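You operate a simulated robot arm through the tools that you are given. There is no shell and no other tool. Be economical: measure what you need, move in short steps, check, and stop when the job is done.

You run a simulated two-armed robot. Do the job below in one go: nothing can be reset, and whatever is moved stays where it is left.

Task
Move the teal paperback from the blue crate to the sideboard.
Fine: slide the dark board back, pass the book to your other hand for a better grip and stand it up; close the board up on the rest and tighten its knob. Set down upright: what you pick out. Where these are worked on the way, their far stop is far enough and under half their travel is too little: brass knob on the board.

It is judged by the outcome, as a careful person would: the job done as asked, and still so three seconds after it is handed in. It fails if anything else is knocked over, pushed out of place, dropped, spilled or broken.

Robot
Two 7-joint arms with two-finger parallel grippers on one trunk, on a base that drives. Base frame: it is fixed to the floor where the robot stands at the start and does not move with it; the origin is under the middle of the robot, x ahead of it, y to its left, z up. Readings come in cm, degrees, newtons and seconds.
The left shoulder is at the start at [7, 13.4, 127.6], the right one opposite. With the tool pointing down near the work surface each hand reaches from about 10 to 60 cm from the robot's upright axis, wherever it stands, measured 20 degrees to its own side. Places, roughly: brass knob on the board [50, -20, 100]; dark board in the crate [50, -20, 90]; top of the sideboard [40, -40, 80]. Payload 1.57 kg a hand.
The tool frame of a hand sits at the grasp point between the pads (the TCP): z along the fingers, y along the line on which they close. The tips reach 3 cm beyond it. Largest opening 8 cm; finger width 1.7, thickness 1.2; the body of the gripper, 4 by 8.2 cm, starts 8 cm behind the TCP.
Orientation is that of the tool frame in the base frame, as a unit quaternion [w, x, y, z]. With the fingers straight down and closing along the base's y, the tool's x points along the base's -x, its y along +y and its z along -z.

Tools
- The arms move only by the tool send_rows. It takes "left_rows", "right_rows" or both (then of equal length, played together; a hand with none holds still); each is a list that holds one entry, the list of rows, each a list of 7 numbers: the shift along the base's x, y, z in units of 300 mm (1.0 is 300 mm), then the turn, a rotation vector about the base's x, y, z in units of 45 degrees (1.0 is 45 degrees), then the finger opening in mm, from 0 to 80. In form: [[[x, y, z, rx, ry, rz, gripper], ...]]. A call has 1 to 20 rows; each row is the pose to reach, as a shift and turn from the pose commanded when the call began. A call with a number of a shift or a turn outside -1 to 1 is refused whole. Rows are played at 5 a second. More than 5 cm and 8.6 degrees between two rows, or a gripper value outside its range, and nothing of the call is played. A pose out of reach is approached as far as the arm can. The call stops where the force on the tool passes 60 N (or 10 N more than at its start, if that is more) or the arm is blocked; 0.2 s more then pass. The fingers move at their own pace (about 15.3 cm/s each) and stop on an object; they squeeze with about 23 N. The grip force told is the motor's: it shows also when the fingers shut on nothing. Time passes only in rows, and 0.2 s behind the last, so rows that repeat a pose let the fingers close. It gives the time, the measured TCP pose, the force on the tool (base axes), the opening and the grip force at its end, in the units of the frame above (readings bear some noise), with the torque about the TCP (base axes, N m) and any sound that the robot's microphone picked up, and new pictures: "show" is both (left out), scene, wrist or none (wrist: the cameras of the hands that moved).
- Cameras (640 x 400 px; columns grow to the right, rows downward): "scene" is now at [12.21, -3.64, 148.94]; the picture's right is [-0.46, -0.89, 0.00], its down [-0.65, 0.34, -0.68] and it looks along [0.60, -0.31, -0.74] (base axes); focal length 214 px, centre (320, 200). "left" rides on the left gripper at [7.2, 0.7, -12.2] in its tool frame; the picture's right is [-0.09, 1.00, 0.00], its down [-0.84, -0.08, -0.54] and it looks along [-0.54, -0.05, 0.84] (tool axes); focal length 238 px, centre (320, 200). "right" rides on the right gripper at [7.2, -0.7, -12.2] in its tool frame; the picture's right is [0.09, 1.00, 0.00], its down [-0.84, 0.08, -0.54] and it looks along [-0.54, 0.05, 0.84] (tool axes); focal length 238 px, centre (320, 200). There is no depth. A picture from a camera that has moved, and an enlarged one, comes with that camera's place and axes in the base frame and with its lens.
- move_column(by): slides the trunk up (or, below 0, down) by that many cm; the arms and the scene camera ride with it, the base frame stays. It gives what a move gives, with no picture.
- roll_base(legs): drives the robot by 1 to 6 legs, each [ahead, left, turn to the left] in cm, cm and degrees, along the robot's own axes; the way and the turn of a leg run together, so that a leg with both is an arc; at most 150 cm and 180 degrees a leg. The arms and the cameras ride along, it lands a little off, and it stops where it bumps. It gives what a move gives, and a new picture of the scene camera.
- aim_head(pan, tilt): turns the head with the scene camera to pan (to the left, within 86 degrees either way) and tilt (down, from -29 to 69), counted from straight ahead of the robot. It gives what a move gives, and a new picture of the scene camera.
- inspect(camera, box): a new picture of the part [left, top, right, bottom] of that camera's present view, enlarged. The clock stands still meanwhile.
- hand_in(): hands the job in; it is judged then, once.

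Go step by step. Nothing tells you exact positions but the pictures and the camera data: compare them with the known pose of the tool, close in by small moves and look again before you grip or let go. The budget is 120 turns and 260 pictures, counting those below and the enlarged ones. Unless the task says otherwise, let go and move clear before handing in, and close with one line.

The tools are called after "Call:" by a JSON object that holds its "method" and its "body". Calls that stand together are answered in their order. send_rows: Moves the arms, as the interface text tells. Its arguments: {"type":"object","properties":{"left_rows":{"type":"array","items":{"type":"array","items":{"type":"array","items":{"type":"number"}}}},"right_rows":{"type":"array","items":{"type":"array","items":{"type":"array","items":{"type":"number"}}}},"show":{"type":"string","enum":["both","scene","wrist","none"]}},"required":[]} The other tools are called the same way: move_column (by) slides the trunk up or down; roll_base (legs) drives the base; aim_head (pan, tilt) turns the head that bears the scene camera; inspect (camera, box) takes an enlarged picture of a part of a camera's view; hand_in () hands the job in.

At the start:

```text
t: 0.0
left_eef_pos: [41.32, 0.53, 130.63]
left_orientation: [0.0, 0.0, 1.0, 0.0]
left_force: [-0.9, -0.6, -0.9]
left_moment: [0.0, 0.0, 0.0]
left_opening: 8.0
left_finger_force: 0.0
right_eef_pos: [41.82, -33.94, 125.81]
right_orientation: [0.0, 0.0, 1.0, 0.0]
right_force: [-0.6, -0.7, -0.3]
right_moment: [-0.04, -0.01, -0.02]
right_opening: 8.0
right_finger_force: 0.1
trunk travel left (down, up): [-85.0, 9.0]
robot x, y, heading: [-0.37, 0.04, -0.0]
head pan, tilt: [-27.2, 47.4]
```

scene: 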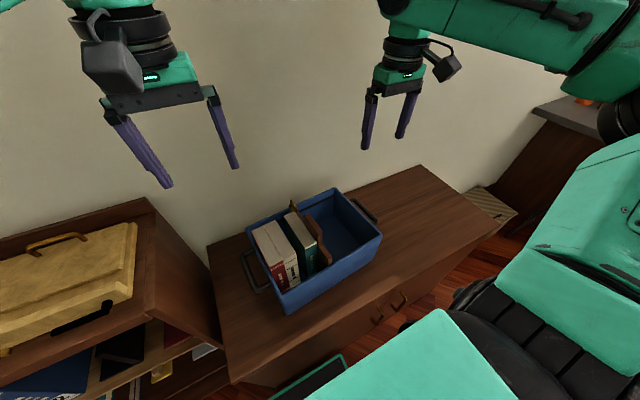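
right: 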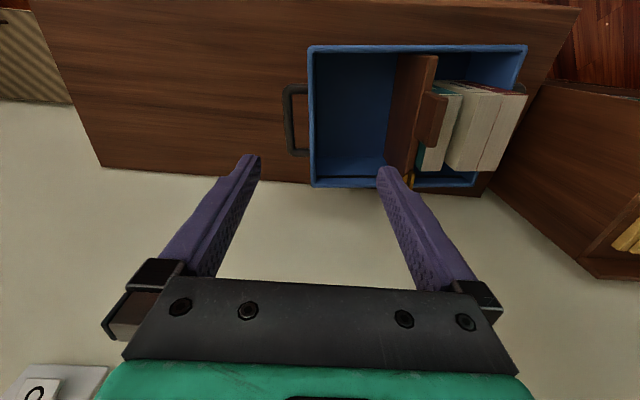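
left: 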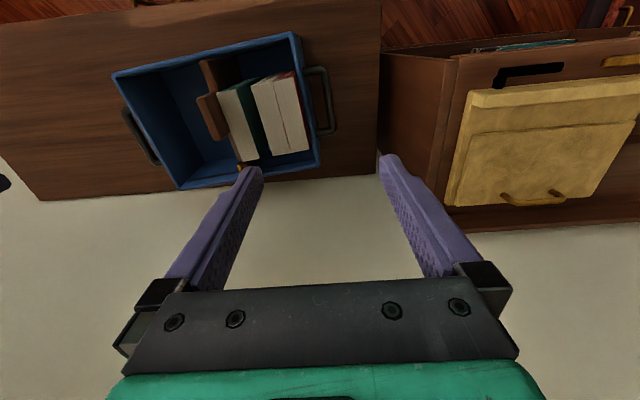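

I see a blue crate on the sideboard with a brown sliding board (divider) holding books against the left end. I'll enlarge the views to find the knob, the board and the teal book.

Call:
{"method": "inspect", "body": {"camera": "scene", "box": [220, 170, 400, 320]}}

Call:
{"method": "inspect", "body": {"camera": "right", "box": [280, 30, 540, 200]}}

Call:
{"method": "inspect", "body": {"camera": "left", "box": [100, 20, 350, 200]}}

```text
2.67 times, centred on (310, 245) of scene
camera zoom: at [12.21, -3.64, 148.94], right [-0.46, -0.89, 0.0], down [-0.65, 0.34, -0.68], along [0.6, -0.31, -0.74], focal length 572 px, centre (347, 80)
```

zoom: 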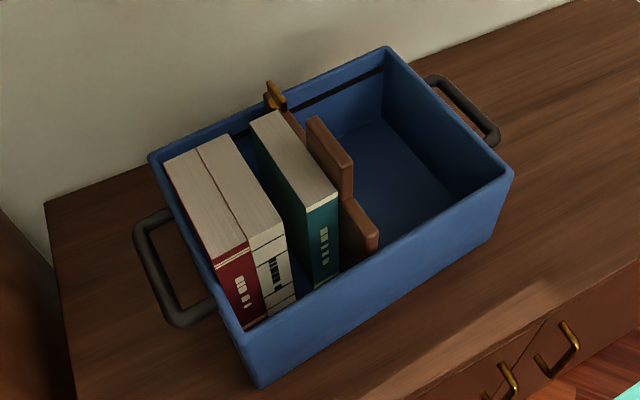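

```text
2.35 times, centred on (410, 115) of right
camera zoom: at [34.76, -34.57, 137.93], right [-0.09, 1.0, 0.0], down [0.84, 0.08, 0.54], along [0.54, 0.05, -0.84], focal length 561 px, centre (108, 400)
```

zoom: 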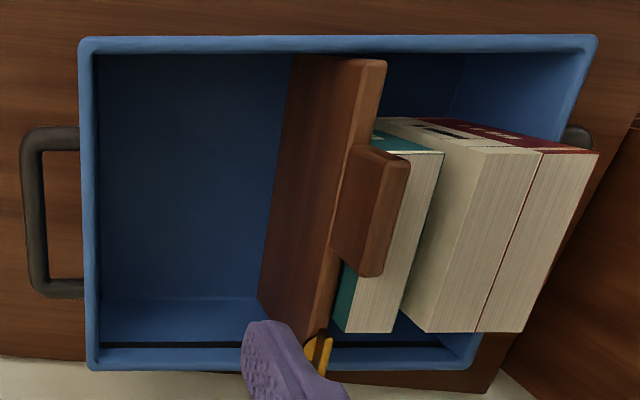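

```text
2.22 times, centred on (225, 110) of left
camera zoom: at [34.15, 1.33, 142.77], right [0.09, 1.0, 0.0], down [0.84, -0.08, 0.54], along [0.54, -0.05, -0.84], focal length 530 px, centre (531, 400)
```

zoom: 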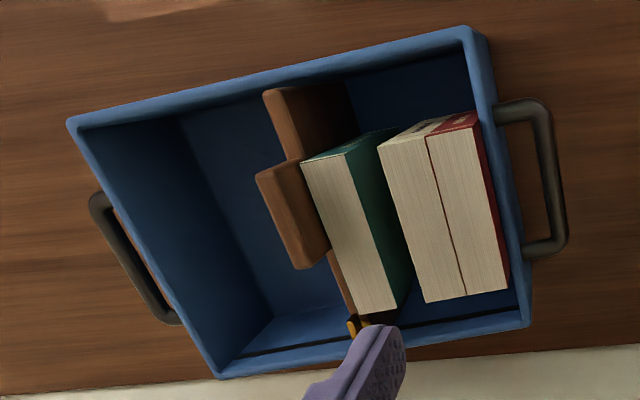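

The teal book stands beside the board, with its spine facing me. The knob is near [54, -16, 98] at the board's far end, so I'm bringing the right hand closer for a look and moving the left hand aside.

Call:
{"method": "send_rows", "body": {"right_rows": [[[0.03, 0.12, -0.09, 0, 0, 0, 80], [0.06, 0.24, -0.18, 0, 0, 0, 80], [0.09, 0.36, -0.27, 0, 0, 0, 80], [0.13, 0.48, -0.37, 0, 0, 0, 80], [0.17, 0.6, -0.467, 0, 0, 0, 80]]], "left_rows": [[[0, 0.1, 0, 0, 0, 0, 80], [0, 0.2, 0, 0, 0, 0, 80], [0, 0.3, 0, 0, 0, 0, 80], [0, 0.4, 0, 0, 0, 0, 80], [0, 0.4, 0, 0, 0, 0, 80]]]}}

Call:
{"method": "inspect", "body": {"camera": "right", "box": [200, 60, 440, 210]}}

```text
t: 1.2
left_eef_pos: [41.73, 12.76, 130.79]
left_orientation: [0.0, 0.0, 1.0, 0.0]
left_force: [-0.2, 0.0, 0.7]
left_moment: [0.04, 0.02, -0.02]
left_opening: 8.0
left_finger_force: 0.1
right_eef_pos: [47.14, -15.54, 111.57]
right_orientation: [-0.001, 0.001, 1.0, 0.0]
right_force: [0.1, 0.2, 0.1]
right_moment: [-0.02, 0.03, 0.02]
right_opening: 7.98
right_finger_force: 0.1
trunk travel left (down, up): [-85.0, 9.0]
robot x, y, heading: [0.24, 0.0, -0.3]
head pan, tilt: [-27.2, 47.4]
camera scene: at [12.48, -3.42, 148.93], right [-0.46, -0.89, 0.0], down [-0.66, 0.34, -0.68], along [0.6, -0.31, -0.74], focal length 214 px, centre (320, 200)
camera right: at [40.05, -16.24, 123.77], right [-0.09, 1.0, 0.0], down [0.84, 0.08, 0.54], along [0.54, 0.05, -0.84], focal length 238 px, centre (320, 200)
camera left: at [34.49, 13.46, 143.01], right [0.09, 1.0, 0.0], down [0.84, -0.08, 0.54], along [0.54, -0.05, -0.84], focal length 238 px, centre (320, 200)
```

scene: 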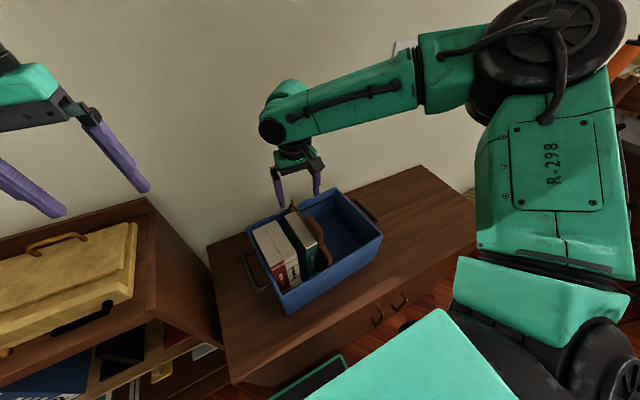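
right: 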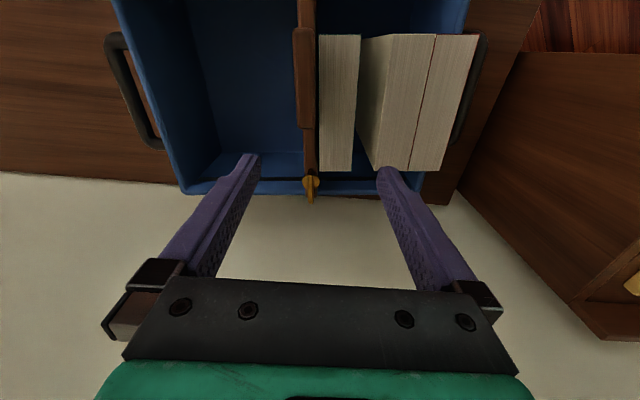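
left: 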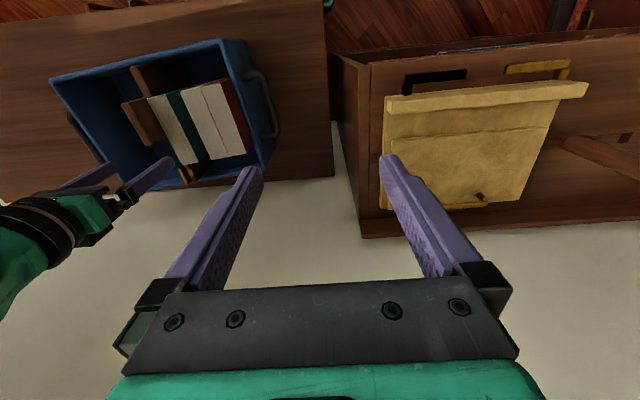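

```text
2.67 times, centred on (320, 135) of right
camera zoom: at [40.05, -16.24, 123.77], right [-0.09, 1.0, 0.0], down [0.84, 0.08, 0.54], along [0.54, 0.05, -0.84], focal length 636 px, centre (320, 373)
```

zoom: 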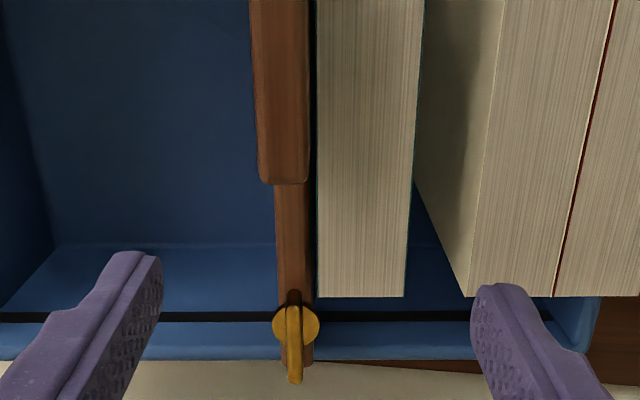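

The knob looks like a disc with a fin, at about [54, -16, 98]. I'll zoom from the other cameras to find its axis.

Call:
{"method": "inspect", "body": {"camera": "left", "box": [150, 140, 230, 190]}}

Call:
{"method": "inspect", "body": {"camera": "scene", "box": [260, 180, 340, 230]}}

```text
8.00 times, centred on (190, 165) of left
camera zoom: at [34.49, 13.46, 143.01], right [0.09, 1.0, 0.0], down [0.84, -0.08, 0.54], along [0.54, -0.05, -0.84], focal length 1907 px, centre (1360, 480)
```

zoom: 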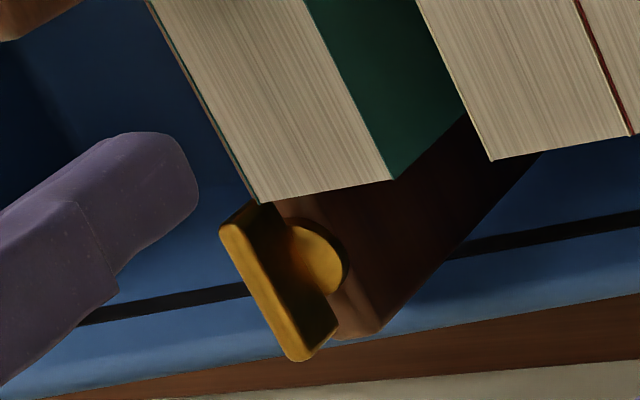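

```text
8.00 times, centred on (300, 205) of scene
camera zoom: at [12.48, -3.42, 148.93], right [-0.46, -0.89, 0.0], down [-0.66, 0.34, -0.68], along [0.6, -0.31, -0.74], focal length 1716 px, centre (480, 160)
```

zoom: 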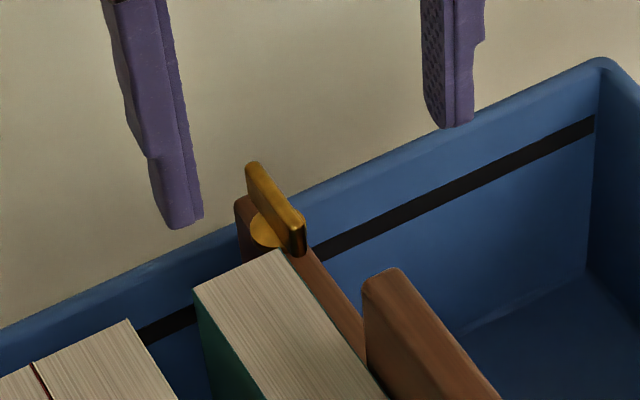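

The knob's fin is vertical, lies along x, and its top centre is near [53.8, -16, 100.6]. The disc sits on the board end and turns about a vertical axis. The teal book's top is at z≈100.2, 3.6 cm thick, with its far end at x≈51. Next I bring the right fingers over the fin.

Call:
{"method": "send_rows", "body": {"right_rows": [[[0.11, -0.005, -0.05, 0, 0, 0, 60], [0.222, -0.015, -0.15, 0, 0, 0, 60], [0.222, -0.015, -0.2, 0, 0, 0, 60]]], "show": "wrist"}}

Call:
{"method": "inspect", "body": {"camera": "scene", "box": [250, 160, 346, 220]}}

```text
t: 2.0
left_eef_pos: [41.21, 12.49, 131.03]
left_orientation: [0.001, 0.0, 1.0, 0.0]
left_force: [-0.1, 0.3, 0.2]
left_moment: [0.04, -0.03, -0.02]
left_opening: 8.01
left_finger_force: 0.0
right_eef_pos: [52.46, -17.25, 105.85]
right_orientation: [0.002, 0.001, 1.0, 0.001]
right_force: [-0.9, 0.0, -0.4]
right_moment: [-0.01, -0.01, 0.02]
right_opening: 6.0
right_finger_force: 0.0
right hand out of reach, approached as far as the arm can: row 2, 3
trunk travel left (down, up): [-85.0, 9.0]
robot x, y, heading: [0.42, -0.2, 0.0]
head pan, tilt: [-27.2, 47.4]
camera right: at [45.28, -17.72, 117.93], right [-0.09, 1.0, 0.0], down [0.83, 0.08, 0.55], along [0.54, 0.05, -0.84], focal length 238 px, centre (320, 200)
```

right: 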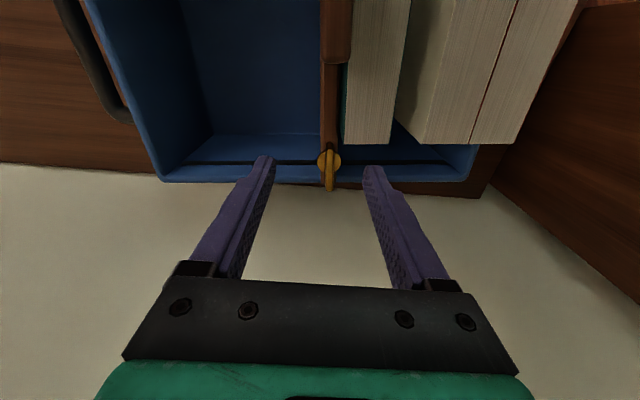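

```text
6.67 times, centred on (298, 190) of scene
camera zoom: at [12.01, -3.7, 148.96], right [-0.46, -0.89, 0.0], down [-0.65, 0.34, -0.68], along [0.6, -0.31, -0.74], focal length 1430 px, centre (467, 267)
```

zoom: 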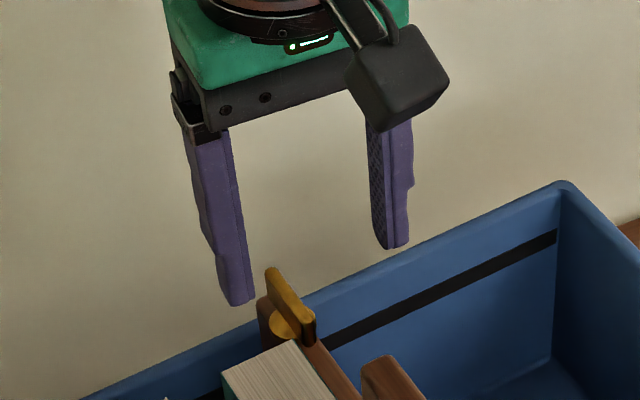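

The target is slightly out of reach. I'll look down at the gap between the base and the sideboard before rolling closer.

Call:
{"method": "aim_head", "body": {"pan": -10, "tilt": 69}}

```text
t: 2.9
left_eef_pos: [41.51, 12.55, 130.96]
left_orientation: [0.001, 0.0, 1.0, -0.001]
left_force: [0.3, -0.8, 1.0]
left_moment: [-0.01, 0.0, 0.0]
left_opening: 8.01
left_finger_force: 0.1
right_eef_pos: [52.49, -17.17, 105.91]
right_orientation: [0.002, 0.0, 1.0, -0.001]
right_force: [0.2, 0.0, 0.2]
right_moment: [-0.01, 0.02, 0.0]
right_opening: 6.04
right_finger_force: 0.1
trunk travel left (down, up): [-85.0, 9.0]
robot x, y, heading: [0.04, -0.2, 0.2]
head pan, tilt: [-10.0, 68.8]
camera scene: at [10.65, -0.98, 146.4], right [-0.17, -0.98, 0.0], down [-0.92, 0.16, -0.36], along [0.36, -0.06, -0.93], focal length 214 px, centre (320, 200)
```

scene: 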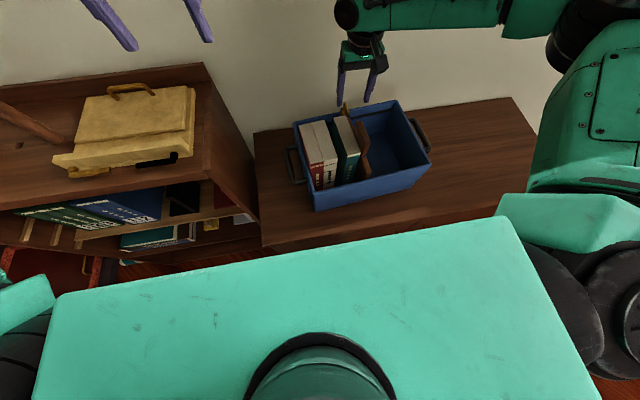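

There's a gap between my chest and the sideboard front at x≈23. I'll roll ahead a small 3 cm.

Call:
{"method": "roll_base", "body": {"legs": [[3, 0, 0]]}}

```text
t: 3.8
left_eef_pos: [43.56, 12.46, 130.94]
left_orientation: [0.0, 0.001, 1.0, 0.0]
left_force: [-0.8, -0.4, 0.1]
left_moment: [-0.04, 0.02, 0.03]
left_opening: 8.02
left_finger_force: 0.0
right_eef_pos: [54.58, -17.14, 105.74]
right_orientation: [0.0, 0.0, 1.0, 0.001]
right_force: [0.6, -0.4, -0.4]
right_moment: [-0.01, 0.02, 0.03]
right_opening: 6.02
right_finger_force: 0.1
trunk travel left (down, up): [-85.0, 9.0]
robot x, y, heading: [1.71, 0.08, 0.2]
head pan, tilt: [-10.0, 68.8]
stopped in leg 1: the robot was blocked; the commanded pose is now the measured one
camera scene: at [12.76, -0.99, 146.38], right [-0.17, -0.98, 0.0], down [-0.92, 0.16, -0.36], along [0.36, -0.06, -0.93], focal length 214 px, centre (320, 200)
```

scene: 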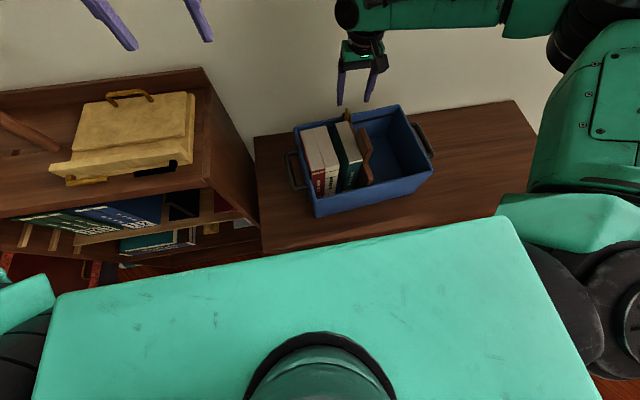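

I was blocked after about 2 cm, and the hand is now at x=54.6, which is enough. I'll back off a few mm, then aim the head at the crate.

Call:
{"method": "roll_base", "body": {"legs": [[-0.5, 0, 0]]}}

Call:
{"method": "aim_head", "body": {"pan": -24, "tilt": 52}}

Call:
{"method": "send_rows", "body": {"right_rows": [[[-0.005, 0.02, -0.02, 0, 0, 0, 60], [-0.01, 0.037, -0.05, 0, 0, 0, 60]]], "show": "wrist"}}

Call:
{"method": "inspect", "body": {"camera": "scene", "box": [250, 130, 378, 210]}}

```text
t: 4.5
left_eef_pos: [43.13, 12.51, 130.77]
left_orientation: [-0.001, 0.0, 1.0, 0.0]
left_force: [0.5, -0.2, 0.5]
left_moment: [0.0, 0.05, -0.02]
left_opening: 7.99
left_finger_force: 0.0
right_eef_pos: [54.19, -17.11, 105.65]
right_orientation: [-0.001, 0.0, 1.0, 0.0]
right_force: [0.3, 0.5, 0.1]
right_moment: [-0.01, 0.02, 0.04]
right_opening: 6.02
right_finger_force: 0.0
trunk travel left (down, up): [-85.0, 9.0]
robot x, y, heading: [1.44, -0.33, -0.3]
head pan, tilt: [-10.0, 68.8]
camera scene: at [12.41, -1.0, 146.36], right [-0.17, -0.98, 0.0], down [-0.92, 0.16, -0.36], along [0.35, -0.06, -0.93], focal length 214 px, centre (320, 200)
```

scene: 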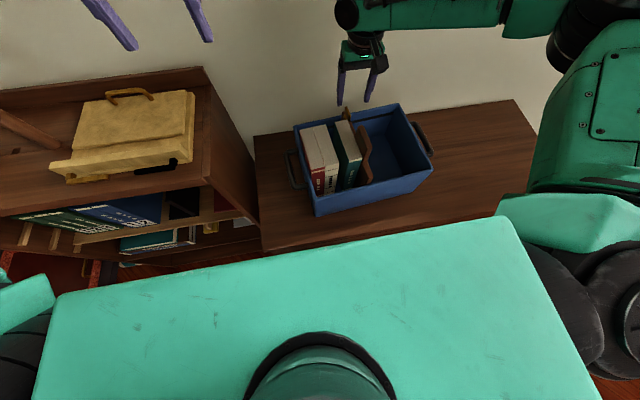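

```text
t: 5.3
left_eef_pos: [42.96, 12.47, 131.03]
left_orientation: [0.0, 0.001, 1.0, 0.001]
left_force: [0.3, 0.0, 0.3]
left_moment: [0.0, -0.01, 0.0]
left_opening: 8.0
left_finger_force: 0.0
right_eef_pos: [53.97, -17.06, 105.73]
right_orientation: [0.001, 0.0, 1.0, 0.001]
right_force: [-0.2, -0.1, 0.1]
right_moment: [0.0, 0.02, 0.02]
right_opening: 5.98
right_finger_force: 0.0
trunk travel left (down, up): [-85.0, 9.0]
robot x, y, heading: [1.76, 0.12, -0.0]
head pan, tilt: [-24.0, 52.0]
camera scene: at [13.52, -3.08, 148.31], right [-0.41, -0.91, 0.0], down [-0.72, 0.32, -0.61], along [0.56, -0.25, -0.79], focal length 214 px, centre (320, 200)
```

scene: 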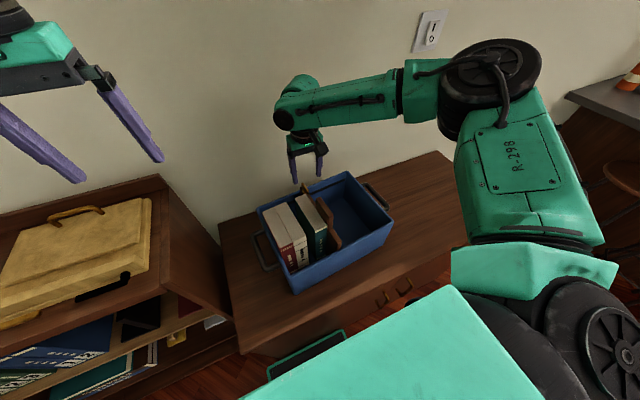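

```text
t: 5.9
left_eef_pos: [42.88, 12.5, 130.93]
left_orientation: [0.001, 0.0, 1.0, 0.0]
left_force: [-0.1, -0.4, -0.9]
left_moment: [0.01, -0.02, 0.02]
left_opening: 8.03
left_finger_force: 0.1
right_eef_pos: [53.2, -16.38, 104.4]
right_orientation: [0.002, 0.0, 1.0, 0.001]
right_force: [1.0, -0.1, 0.1]
right_moment: [-0.01, -0.01, 0.0]
right_opening: 6.01
right_finger_force: 0.0
right hand out of reach, approached as far as the arm can: row 2
trunk travel left (down, up): [-85.0, 9.0]
robot x, y, heading: [1.52, -0.34, -0.1]
head pan, tilt: [-24.0, 52.0]
camera right: at [46.02, -17.03, 116.57], right [-0.09, 1.0, 0.0], down [0.84, 0.08, 0.54], along [0.54, 0.05, -0.84], focal length 238 px, centre (320, 200)
```

right: 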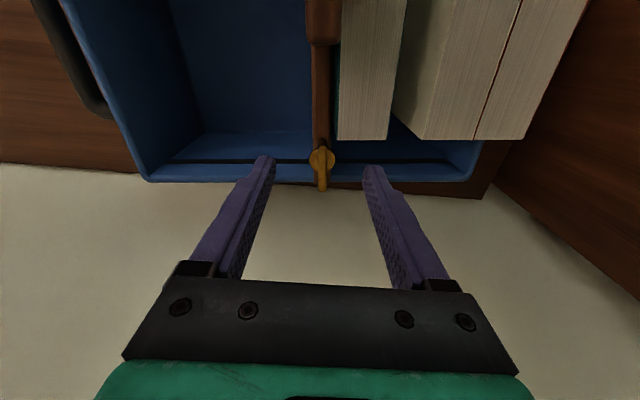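

```text
5.00 times, centred on (314, 170) of scene
camera zoom: at [13.49, -3.08, 148.32], right [-0.41, -0.91, 0.0], down [-0.72, 0.32, -0.62], along [0.56, -0.25, -0.79], focal length 1072 px, centre (350, 350)
```

zoom: 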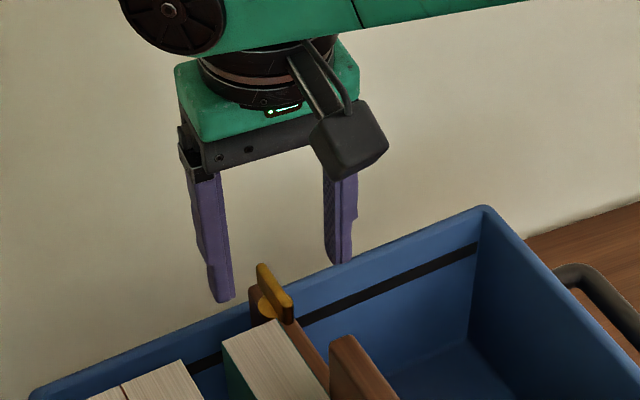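

The reach shrinks as the hand goes lower, so the wrist is below the shoulder. I'll lift the hand, lower the trunk 12 cm, and come back.

Call:
{"method": "send_rows", "body": {"right_rows": [[[-0.05, 0, 0.12, 0, 0, 0, 60], [-0.1, 0, 0.26, 0, 0, 0, 60], [-0.1, 0, 0.4, 0, 0, 0, 60]]], "show": "none"}}

Call:
{"method": "move_column", "body": {"by": -12}}

```text
t: 6.7
left_eef_pos: [42.83, 12.63, 130.98]
left_orientation: [0.001, -0.001, 1.0, 0.0]
left_force: [-0.4, 0.2, 0.4]
left_moment: [-0.04, 0.03, 0.01]
left_opening: 8.01
left_finger_force: 0.0
right_eef_pos: [50.01, -16.23, 116.74]
right_orientation: [0.001, 0.0, 1.0, 0.0]
right_force: [0.3, -0.4, -0.1]
right_moment: [0.0, 0.0, 0.0]
right_opening: 5.99
right_finger_force: 0.1
trunk travel left (down, up): [-85.0, 9.0]
robot x, y, heading: [1.37, -0.02, 0.0]
head pan, tilt: [-24.0, 52.0]
```

```text
t: 8.2
left_eef_pos: [42.78, 12.49, 118.97]
left_orientation: [0.0, 0.0, 1.0, 0.002]
left_force: [-0.1, 0.7, -0.7]
left_moment: [-0.01, -0.03, -0.02]
left_opening: 8.01
left_finger_force: 0.1
right_eef_pos: [50.12, -16.36, 104.74]
right_orientation: [0.001, 0.0, 1.0, 0.001]
right_force: [0.0, 0.2, -0.6]
right_moment: [-0.01, -0.01, 0.01]
right_opening: 6.0
right_finger_force: 0.1
trunk travel left (down, up): [-73.0, 21.0]
robot x, y, heading: [1.14, -0.03, -0.1]
head pan, tilt: [-24.0, 52.0]
```

Moving forward over the fin again.

Call:
{"method": "send_rows", "body": {"right_rows": [[[0.06, 0.003, 0, 0, 0, 0, 50], [0.12, 0.006, 0, 0, 0, 0, 50], [0.12, 0.006, -0.02, 0, 0, 0, 50]]], "show": "wrist"}}

Call:
{"method": "inspect", "body": {"camera": "scene", "box": [240, 100, 368, 180]}}

Call:
{"method": "inspect", "body": {"camera": "right", "box": [240, 130, 400, 230]}}

```text
t: 9.0
left_eef_pos: [42.87, 12.54, 118.93]
left_orientation: [0.002, 0.0, 1.0, -0.001]
left_force: [-0.4, 0.3, -0.2]
left_moment: [-0.03, -0.03, -0.01]
left_opening: 8.0
left_finger_force: 0.2
right_eef_pos: [53.74, -15.94, 104.1]
right_orientation: [0.003, 0.001, 1.0, 0.001]
right_force: [1.0, -0.2, 0.3]
right_moment: [0.02, 0.02, -0.01]
right_opening: 4.98
right_finger_force: 0.1
trunk travel left (down, up): [-73.0, 21.0]
robot x, y, heading: [1.45, 0.32, -0.0]
head pan, tilt: [-24.0, 52.0]
camera right: at [46.54, -16.6, 116.25], right [-0.09, 1.0, 0.0], down [0.84, 0.08, 0.54], along [0.54, 0.05, -0.84], focal length 238 px, centre (320, 200)
```

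right: 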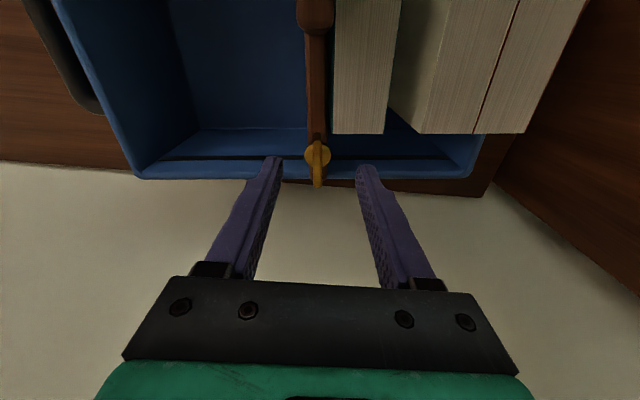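

```text
5.00 times, centred on (304, 140) of scene
camera zoom: at [13.39, -3.08, 136.33], right [-0.41, -0.91, 0.0], down [-0.72, 0.32, -0.62], along [0.56, -0.25, -0.79], focal length 1072 px, centre (400, 500)
```

zoom: 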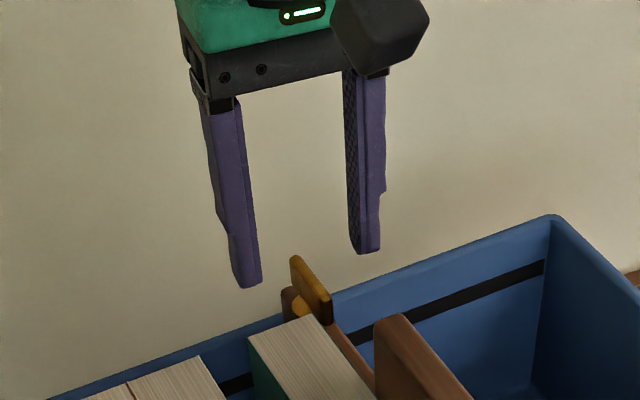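

```text
4.00 times, centred on (320, 180) of right
camera zoom: at [46.54, -16.6, 116.25], right [-0.09, 1.0, 0.0], down [0.84, 0.08, 0.54], along [0.54, 0.05, -0.84], focal length 953 px, centre (320, 280)
```

zoom: 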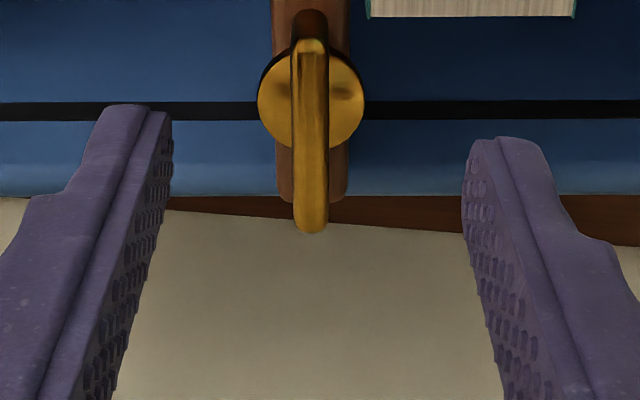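

The fin's top spans x 52.0–55.4, with its centre at [53.7, -16.1]. I descend so the tips straddle the fin just above the disc, then close.

Call:
{"method": "send_rows", "body": {"right_rows": [[[0, -0.004, -0.03, 0, 0, 0, 50], [0, -0.004, -0.057, 0, 0, 0, 50], [0, -0.004, -0.057, 0, 0, 0, 25]]], "show": "none"}}

Call:
{"method": "inspect", "body": {"camera": "scene", "box": [260, 120, 340, 170]}}

Call:
{"method": "inspect", "body": {"camera": "right", "box": [270, 130, 366, 190]}}

```text
t: 9.8
left_eef_pos: [42.91, 12.48, 118.94]
left_orientation: [0.0, 0.0, 1.0, 0.0]
left_force: [-0.4, -0.3, -0.3]
left_moment: [0.01, -0.03, -0.02]
left_opening: 7.99
left_finger_force: 0.0
right_eef_pos: [53.68, -16.1, 102.39]
right_orientation: [0.002, 0.001, 1.0, 0.0]
right_force: [-0.5, 0.2, 0.3]
right_moment: [-0.03, 0.01, 0.01]
right_opening: 2.5
right_finger_force: 0.1
trunk travel left (down, up): [-73.0, 21.0]
robot x, y, heading: [1.5, -0.13, -0.0]
head pan, tilt: [-24.0, 52.0]
```

```text
8.00 times, centred on (300, 145) of scene
camera zoom: at [13.47, -3.08, 136.32], right [-0.41, -0.91, 0.0], down [-0.72, 0.32, -0.62], along [0.56, -0.25, -0.79], focal length 1716 px, centre (480, 640)
```

zoom: 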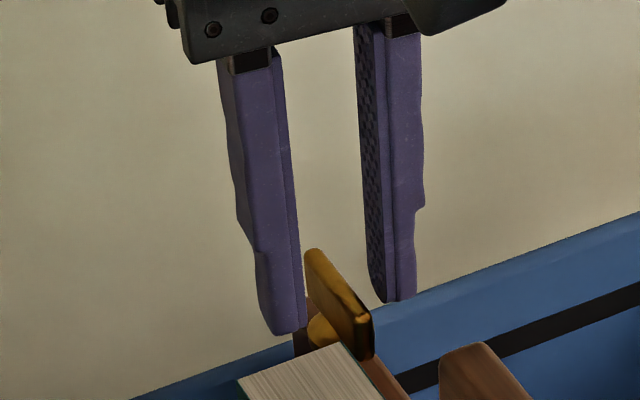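

```text
6.67 times, centred on (318, 160) of right
camera zoom: at [46.46, -16.66, 114.5], right [-0.09, 1.0, 0.0], down [0.84, 0.08, 0.54], along [0.54, 0.05, -0.84], focal length 1589 px, centre (333, 467)
```

zoom: 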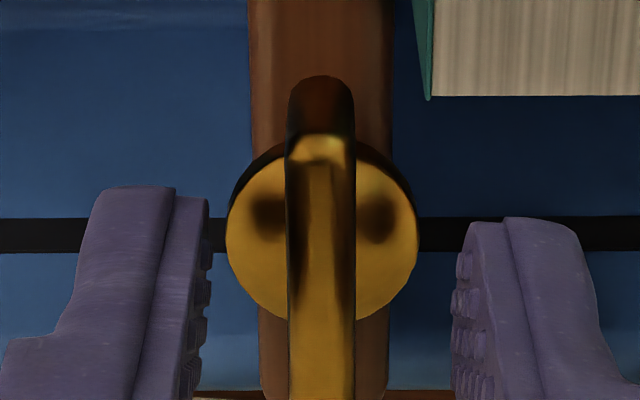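

Well centred. I'll close on the fin and turn it counter-clockwise by 30° first, checking the torque.

Call:
{"method": "send_rows", "body": {"right_rows": [[[0, 0, 0, 0, 0, 0, 0], [0, 0, 0, 0, 0, 0, 0], [0, 0, 0, 0, 0, 0.17, 0], [0, 0, 0, 0, 0, 0.34, 0], [0, 0, 0, 0, 0, 0.51, 0], [0, 0, 0, 0, 0, 0.67, 0]]], "show": "wrist"}}

Call:
{"method": "inspect", "body": {"camera": "scene", "box": [260, 120, 340, 170]}}

```text
t: 11.2
left_eef_pos: [42.86, 12.32, 119.08]
left_orientation: [0.0, 0.0, 1.0, 0.001]
left_force: [-1.0, 1.3, -0.3]
left_moment: [-0.01, 0.0, 0.0]
left_opening: 8.01
left_finger_force: 0.0
right_eef_pos: [53.68, -16.43, 102.32]
right_orientation: [0.001, -0.261, 0.965, 0.001]
right_force: [-0.3, -4.0, -0.7]
right_moment: [-0.2, 0.16, 0.0]
right_opening: 0.7
right_finger_force: 22.6
trunk travel left (down, up): [-73.0, 21.0]
robot x, y, heading: [1.52, -0.07, -0.0]
head pan, tilt: [-24.0, 52.0]
camera right: at [47.81, -20.46, 114.49], right [-0.58, 0.81, 0.0], down [0.68, 0.49, 0.54], along [0.44, 0.32, -0.84], focal length 238 px, centre (320, 200)
```

right: 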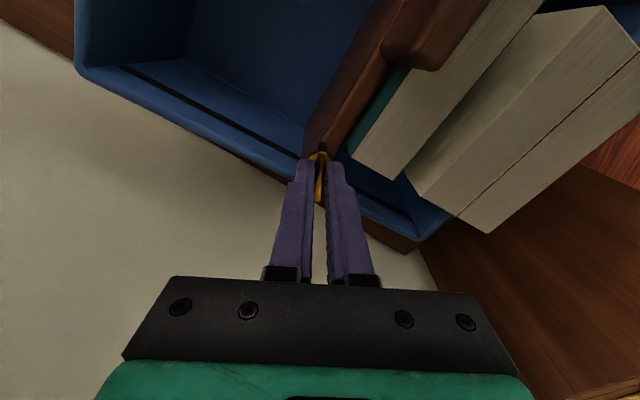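

```text
8.00 times, centred on (300, 145) of scene
camera zoom: at [13.47, -3.24, 136.31], right [-0.41, -0.91, 0.0], down [-0.72, 0.32, -0.62], along [0.56, -0.25, -0.79], focal length 1716 px, centre (480, 640)
```

zoom: 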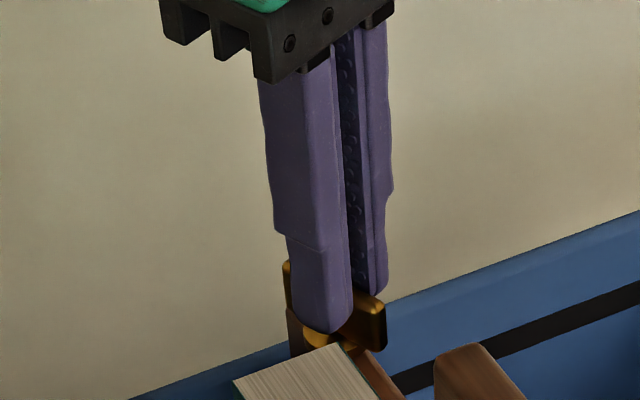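

The knob turns freely in this direction. Continuing.

Call:
{"method": "send_rows", "body": {"right_rows": [[[0, 0, 0, 0, 0, 0.17, 0], [0, 0, 0, 0, 0, 0.34, 0], [0, 0, 0, 0, 0, 0.51, 0], [0, 0, 0, 0, 0, 0.68, 0], [0, 0, 0, 0, 0, 0.85, 0], [0, 0, 0, 0, 0, 1.0, 0]]], "show": "wrist"}}

Call:
{"method": "inspect", "body": {"camera": "scene", "box": [260, 120, 340, 170]}}

```text
t: 12.6
left_eef_pos: [42.95, 12.38, 118.89]
left_orientation: [-0.001, 0.0, 1.0, 0.001]
left_force: [-0.3, -0.5, 0.3]
left_moment: [-0.01, -0.01, -0.02]
left_opening: 8.0
left_finger_force: 0.1
right_eef_pos: [53.87, -16.34, 102.3]
right_orientation: [0.002, -0.61, 0.792, 0.002]
right_force: [9.8, -5.0, 2.7]
right_moment: [0.26, -0.35, -0.03]
right_opening: 0.68
right_finger_force: 23.2
trunk travel left (down, up): [-73.0, 21.0]
robot x, y, heading: [1.59, 0.01, 0.1]
head pan, tilt: [-24.0, 52.0]
camera right: at [52.7, -23.38, 114.47], right [-0.99, 0.16, 0.0], down [0.14, 0.83, 0.55], along [0.09, 0.54, -0.84], focal length 238 px, centre (320, 200)
```

right: 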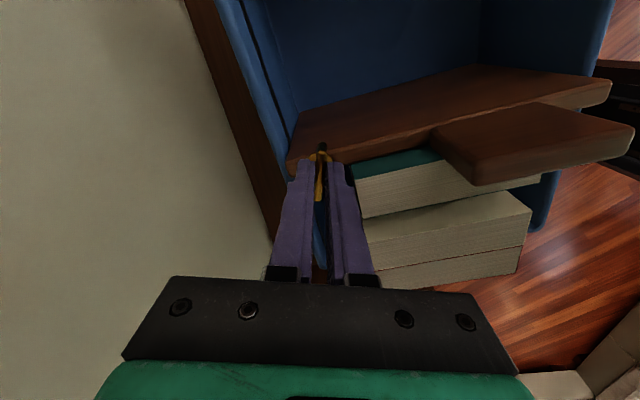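

```text
8.00 times, centred on (300, 145) of scene
camera zoom: at [13.73, -3.25, 136.29], right [-0.41, -0.91, 0.0], down [-0.72, 0.32, -0.61], along [0.56, -0.25, -0.79], focal length 1716 px, centre (480, 640)
```

zoom: 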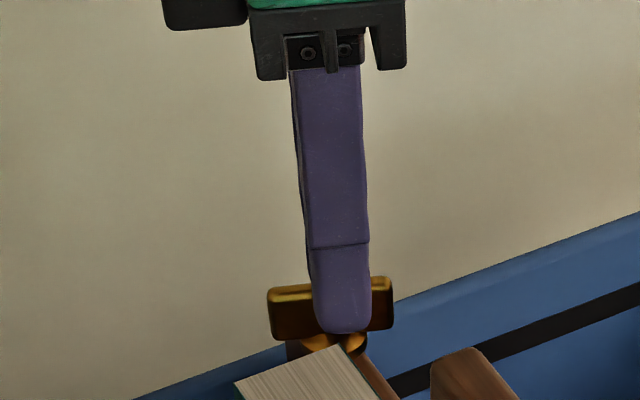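

Turned 75° with small forces. I'll go another 25° and watch for a stop.

Call:
{"method": "send_rows", "body": {"right_rows": [[[0.003, 0, 0, 0, 0, 0.15, 0], [0.005, -0.002, 0, 0, 0, 0.3, 0], [0.005, -0.002, 0, 0, 0, 0.45, 0], [0.005, -0.002, 0, 0, 0, 0.55, 0]]], "show": "none"}}

Call:
{"method": "inspect", "body": {"camera": "scene", "box": [260, 120, 340, 170]}}

```text
t: 13.6
left_eef_pos: [43.13, 12.47, 118.85]
left_orientation: [0.001, -0.001, 1.0, 0.0]
left_force: [0.4, 0.3, -1.4]
left_moment: [0.0, -0.01, 0.01]
left_opening: 7.99
left_finger_force: 0.2
right_eef_pos: [53.96, -16.39, 102.26]
right_orientation: [0.0, 0.766, -0.643, -0.001]
right_force: [9.2, -4.4, 9.7]
right_moment: [-0.35, -0.27, -0.45]
right_opening: 0.8
right_finger_force: 23.1
trunk travel left (down, up): [-73.0, 21.0]
robot x, y, heading: [1.38, -0.38, 0.1]
head pan, tilt: [-24.0, 52.0]
```

```text
8.00 times, centred on (300, 145) of scene
camera zoom: at [13.61, -3.15, 136.31], right [-0.41, -0.91, 0.0], down [-0.72, 0.32, -0.61], along [0.56, -0.25, -0.79], focal length 1716 px, centre (480, 640)
```

zoom: 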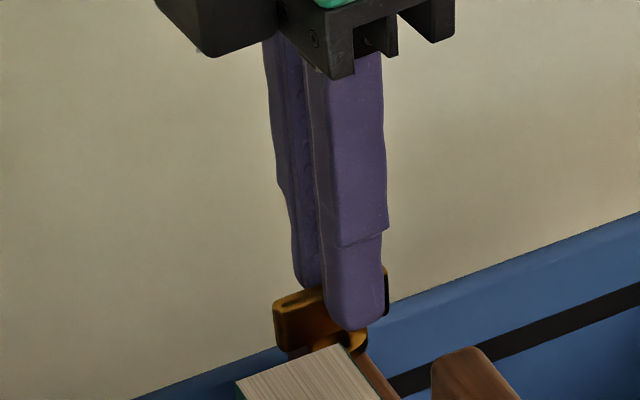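

It met its stop at about 90° (torque −0.45 N·m), so the knob is loosened. I'll ease back the overtwist, open slightly and lift clear.

Call:
{"method": "send_rows", "body": {"right_rows": [[[0, 0, 0, 0, 0, -0.17, 0], [0, 0, 0, 0, 0, -0.19, 18], [0, 0, 0, 0, 0, -0.19, 18], [0, 0, 0.1, 0, 0, -0.19, 18], [0, 0, 0.2, 0, 0, -0.19, 18]]], "show": "none"}}

Call:
{"method": "inspect", "body": {"camera": "scene", "box": [230, 110, 390, 210]}}

```text
t: 14.8
left_eef_pos: [42.88, 12.54, 118.88]
left_orientation: [0.001, 0.0, 1.0, 0.0]
left_force: [-0.6, 0.4, -0.1]
left_moment: [0.01, 0.02, 0.01]
left_opening: 8.02
left_finger_force: 0.1
right_eef_pos: [53.71, -16.31, 108.56]
right_orientation: [0.0, 0.715, -0.699, -0.001]
right_force: [0.0, 0.8, 0.6]
right_moment: [0.01, -0.03, 0.04]
right_opening: 1.79
right_finger_force: 0.1
trunk travel left (down, up): [-73.0, 21.0]
robot x, y, heading: [1.38, -0.11, 0.4]
head pan, tilt: [-24.0, 52.0]
```

```text
4.00 times, centred on (310, 160) of scene
camera zoom: at [13.44, -3.06, 136.32], right [-0.41, -0.91, 0.0], down [-0.72, 0.32, -0.62], along [0.56, -0.25, -0.79], focal length 858 px, centre (360, 360)
```

zoom: 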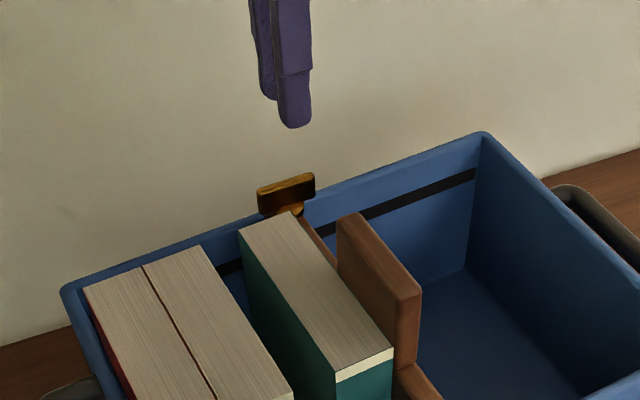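

The knob is loosened at 90°. The board's handle tab is at x 38.8–45.5, y≈-16.85, with its top at z≈104.3. I'll turn the hand back and move above it.

Call:
{"method": "send_rows", "body": {"right_rows": [[[-0.03, 0, 0.05, 0, 0, -0.18, 30], [-0.07, 0, 0.1, 0, 0, -0.36, 40], [-0.11, 0, 0.1, 0, 0, -0.54, 40], [-0.15, 0, 0.1, 0, 0, -0.72, 40], [-0.19, 0, 0.1, 0, 0, -0.9, 40], [-0.22, 0, 0.1, 0, 0, -1.0, 40]]], "show": "none"}}

Call:
{"method": "send_rows", "body": {"right_rows": [[[-0.03, 0, 0, 0, 0, -0.18, 40], [-0.06, 0, 0, 0, 0, -0.36, 40], [-0.09, 0, 0, 0, 0, -0.54, 40], [-0.12, -0.005, 0, 0, 0, -0.72, 40], [-0.15, -0.015, 0, 0, 0, -0.9, 40], [-0.17, -0.018, 0, 0, 0, -1.0, 40]]], "show": "wrist"}}

Call:
{"method": "inspect", "body": {"camera": "scene", "box": [230, 110, 390, 210]}}

```text
t: 16.2
left_eef_pos: [42.84, 12.47, 118.82]
left_orientation: [0.0, 0.0, 1.0, 0.0]
left_force: [0.1, 0.0, 0.0]
left_moment: [0.01, 0.01, 0.02]
left_opening: 7.99
left_finger_force: 0.0
right_eef_pos: [47.22, -16.32, 111.44]
right_orientation: [0.0, -0.392, 0.92, 0.002]
right_force: [-0.2, 0.4, 1.4]
right_moment: [0.0, -0.01, -0.02]
right_opening: 3.98
right_finger_force: 0.1
trunk travel left (down, up): [-73.0, 21.0]
robot x, y, heading: [1.31, -0.11, -0.2]
head pan, tilt: [-24.0, 52.0]
```

```text
t: 17.6
left_eef_pos: [42.88, 12.47, 119.0]
left_orientation: [-0.001, 0.0, 1.0, 0.001]
left_force: [0.2, 0.8, -0.7]
left_moment: [0.02, -0.01, 0.01]
left_opening: 8.01
left_finger_force: 0.0
right_eef_pos: [41.94, -16.9, 111.48]
right_orientation: [0.001, -0.011, 1.0, 0.001]
right_force: [0.0, 0.6, -0.2]
right_moment: [-0.03, -0.01, -0.01]
right_opening: 3.98
right_finger_force: 0.0
trunk travel left (down, up): [-73.0, 21.0]
robot x, y, heading: [1.13, -0.27, -0.0]
head pan, tilt: [-24.0, 52.0]
camera right: at [34.85, -17.66, 123.59], right [-0.11, 0.99, 0.0], down [0.83, 0.09, 0.54], along [0.54, 0.06, -0.84], focal length 238 px, centre (320, 200)
```

right: 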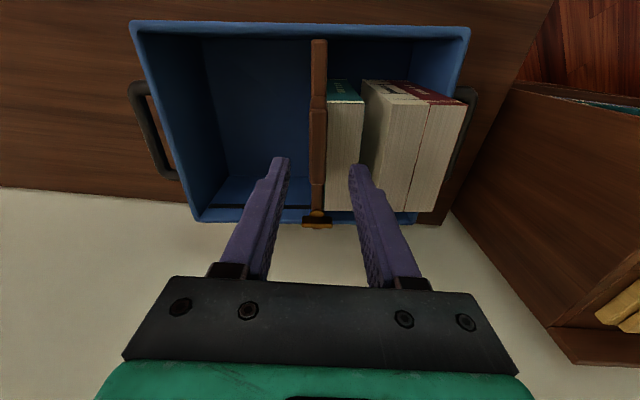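

```text
4.00 times, centred on (310, 160) of scene
camera zoom: at [13.45, -3.09, 136.32], right [-0.41, -0.91, 0.0], down [-0.72, 0.32, -0.62], along [0.56, -0.25, -0.79], focal length 858 px, centre (360, 360)
```

zoom: 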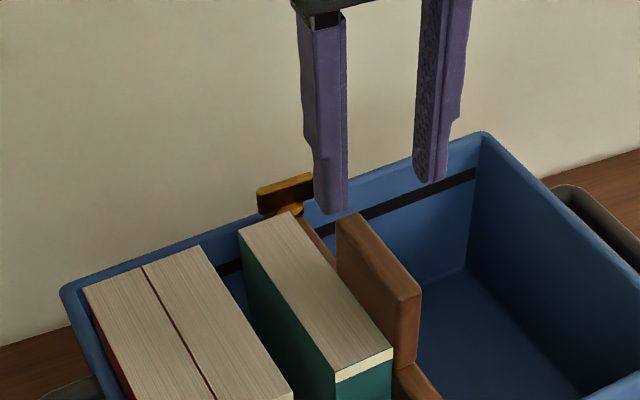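

Fingers straddle the tab. I'll descend to TCP z≈104.2, so the tips stay about 1 cm above the book, and close.

Call:
{"method": "send_rows", "body": {"right_rows": [[[0, 0, -0.12, 0, 0, 0, 40], [0, 0, -0.242, 0, 0, 0, 40], [0, 0, -0.242, 0, 0, 0, 30]]], "show": "wrist"}}

Call:
{"method": "inspect", "body": {"camera": "scene", "box": [230, 110, 390, 210]}}

```text
t: 18.4
left_eef_pos: [42.79, 12.54, 119.01]
left_orientation: [0.001, 0.0, 1.0, 0.0]
left_force: [0.3, -0.2, -0.6]
left_moment: [0.01, -0.01, 0.0]
left_opening: 8.01
left_finger_force: 0.0
right_eef_pos: [41.91, -16.68, 103.93]
right_orientation: [0.001, -0.012, 1.0, 0.0]
right_force: [0.0, 0.0, -0.4]
right_moment: [0.01, -0.01, 0.02]
right_opening: 3.01
right_finger_force: 0.1
trunk travel left (down, up): [-73.0, 21.0]
robot x, y, heading: [1.71, 0.6, 0.2]
head pan, tilt: [-24.0, 52.0]
camera right: at [34.83, -17.42, 116.14], right [-0.12, 0.99, 0.0], down [0.83, 0.1, 0.54], along [0.54, 0.06, -0.84], focal length 238 px, centre (320, 200)
```

right: 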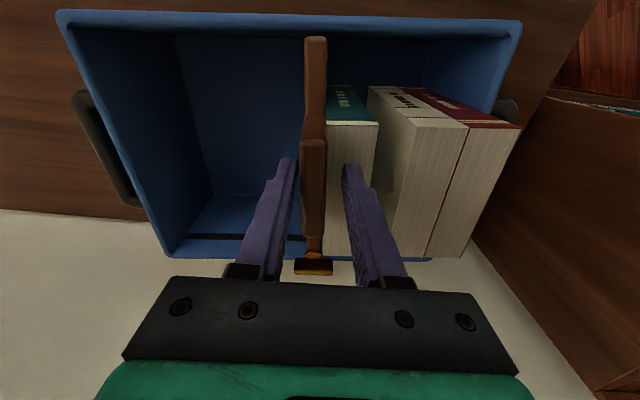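

```text
4.00 times, centred on (310, 160) of scene
camera zoom: at [13.42, -3.06, 136.33], right [-0.41, -0.91, 0.0], down [-0.72, 0.32, -0.62], along [0.56, -0.25, -0.79], focal length 858 px, centre (360, 360)
```

zoom: 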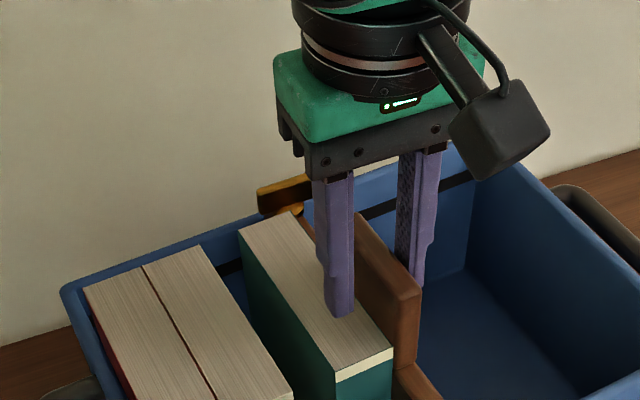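

Good. I'll yaw the hand about 4.5° to match the crate, grip the tab and slide the board back about 6 cm.

Call:
{"method": "send_rows", "body": {"right_rows": [[[0, -0.005, 0, 0, 0, 0.1, 30], [0, -0.005, 0, 0, 0, 0.1, 0], [0, -0.005, 0, 0, 0, 0.1, 0], [0.003, -0.035, 0, 0, 0, 0.1, 0], [0.006, -0.07, 0, 0, 0, 0.1, 0], [0.009, -0.105, 0, 0, 0, 0.1, 0], [0.0125, -0.14, 0, 0, 0, 0.1, 0], [0.0155, -0.175, 0, 0, 0, 0.1, 0], [0.0185, -0.21, 0, 0, 0, 0.1, 0]]], "show": "wrist"}}

Call:
{"method": "inspect", "body": {"camera": "scene", "box": [230, 110, 390, 210]}}

```text
t: 20.4
left_eef_pos: [43.0, 12.51, 118.88]
left_orientation: [0.0, 0.0, 1.0, 0.001]
left_force: [-1.1, 1.1, 0.1]
left_moment: [0.01, 0.04, -0.03]
left_opening: 8.0
left_finger_force: 0.0
right_eef_pos: [42.79, -23.07, 104.09]
right_orientation: [0.002, -0.051, 0.999, 0.0]
right_force: [-3.2, 3.5, 1.0]
right_moment: [0.01, 0.1, 0.06]
right_opening: 1.56
right_finger_force: 23.2
trunk travel left (down, up): [-73.0, 21.0]
robot x, y, heading: [1.69, -0.04, 0.1]
head pan, tilt: [-24.0, 52.0]
camera right: at [35.73, -24.3, 116.28], right [-0.19, 0.98, 0.0], down [0.82, 0.16, 0.54], along [0.53, 0.11, -0.84], focal length 238 px, centre (320, 200)
```

right: 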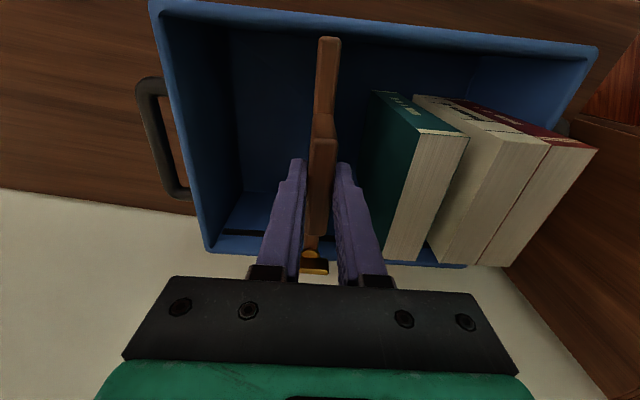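

```text
4.00 times, centred on (310, 160) of scene
camera zoom: at [13.57, -3.11, 136.31], right [-0.41, -0.91, 0.0], down [-0.72, 0.32, -0.61], along [0.56, -0.25, -0.79], focal length 858 px, centre (360, 360)
```

zoom: 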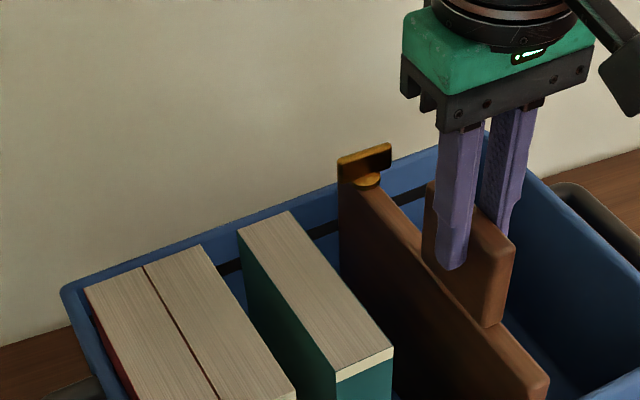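

The board slid back about 6 cm with the book standing free. I'll release the tab, move the right hand up and out to the right, and bring the left hand over the book.

Call:
{"method": "send_rows", "body": {"right_rows": [[[0, 0, 0, 0, 0, 0, 40], [0, 0, 0, 0, 0, 0, 40], [0, 0, 0.15, 0, 0, 0, 40], [0, 0, 0.3, 0, 0, 0, 40], [-0.05, -0.13, 0.36, 0, 0, 0, 40], [-0.1, -0.26, 0.42, 0, 0, 0, 60], [-0.15, -0.4, 0.42, 0, 0, 0, 80], [-0.2, -0.54, 0.42, 0, 0, 0, 80], [-0.25, -0.68, 0.42, 0, 0, 0, 80]]], "show": "none"}}

Call:
{"method": "send_rows", "body": {"left_rows": [[[0, -0.14, 0, 0, 0, 0, 80], [0, -0.28, 0, 0, 0, 0, 80], [0, -0.42, 0, 0, 0, 0, 80], [0, -0.56, -0.02, 0, 0, 0, 80], [0.02, -0.7, -0.06, 0, 0, 0, 80], [0.05, -0.82, -0.1, 0, 0, 0.1, 80], [0.07, -0.88, -0.15, 0, 0, 0.12, 80]]]}}

```text
t: 22.4
left_eef_pos: [42.79, 12.3, 119.02]
left_orientation: [0.001, 0.001, 1.0, 0.001]
left_force: [-0.2, 0.1, 0.1]
left_moment: [0.01, 0.0, 0.01]
left_opening: 8.01
left_finger_force: 0.1
right_eef_pos: [35.31, -43.77, 116.61]
right_orientation: [0.002, -0.051, 0.999, 0.001]
right_force: [0.1, 0.1, -0.2]
right_moment: [0.03, 0.02, -0.02]
right_opening: 7.98
right_finger_force: 0.2
trunk travel left (down, up): [-73.0, 21.0]
robot x, y, heading: [1.34, -0.42, -0.0]
head pan, tilt: [-24.0, 52.0]
```

```text
t: 24.0
left_eef_pos: [45.13, -14.09, 114.45]
left_orientation: [0.0, -0.047, 0.999, 0.001]
left_force: [-0.2, -0.7, -0.2]
left_moment: [0.0, 0.0, -0.02]
left_opening: 8.01
left_finger_force: 0.1
right_eef_pos: [35.3, -43.61, 116.6]
right_orientation: [0.0, -0.051, 0.999, 0.001]
right_force: [0.3, 0.0, 0.1]
right_moment: [0.01, 0.02, -0.01]
right_opening: 8.02
right_finger_force: 0.0
trunk travel left (down, up): [-73.0, 21.0]
robot x, y, heading: [1.7, 0.32, 0.2]
head pan, tilt: [-24.0, 52.0]
camera scene: at [13.5, -3.19, 136.31], right [-0.41, -0.91, 0.0], down [-0.72, 0.32, -0.62], along [0.56, -0.25, -0.79], focal length 214 px, centre (320, 200)
camera left: at [37.97, -13.99, 126.65], right [0.0, 1.0, 0.0], down [0.84, 0.0, 0.54], along [0.54, 0.0, -0.84], focal length 238 px, centre (320, 200)
```

scene: 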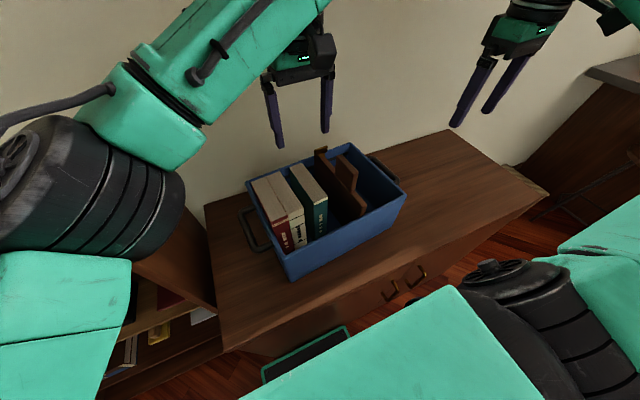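
left: 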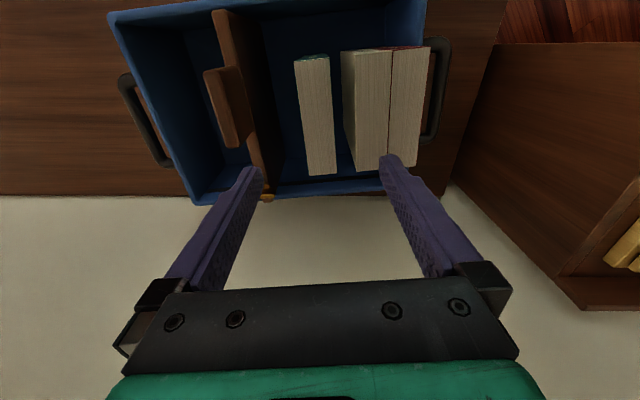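

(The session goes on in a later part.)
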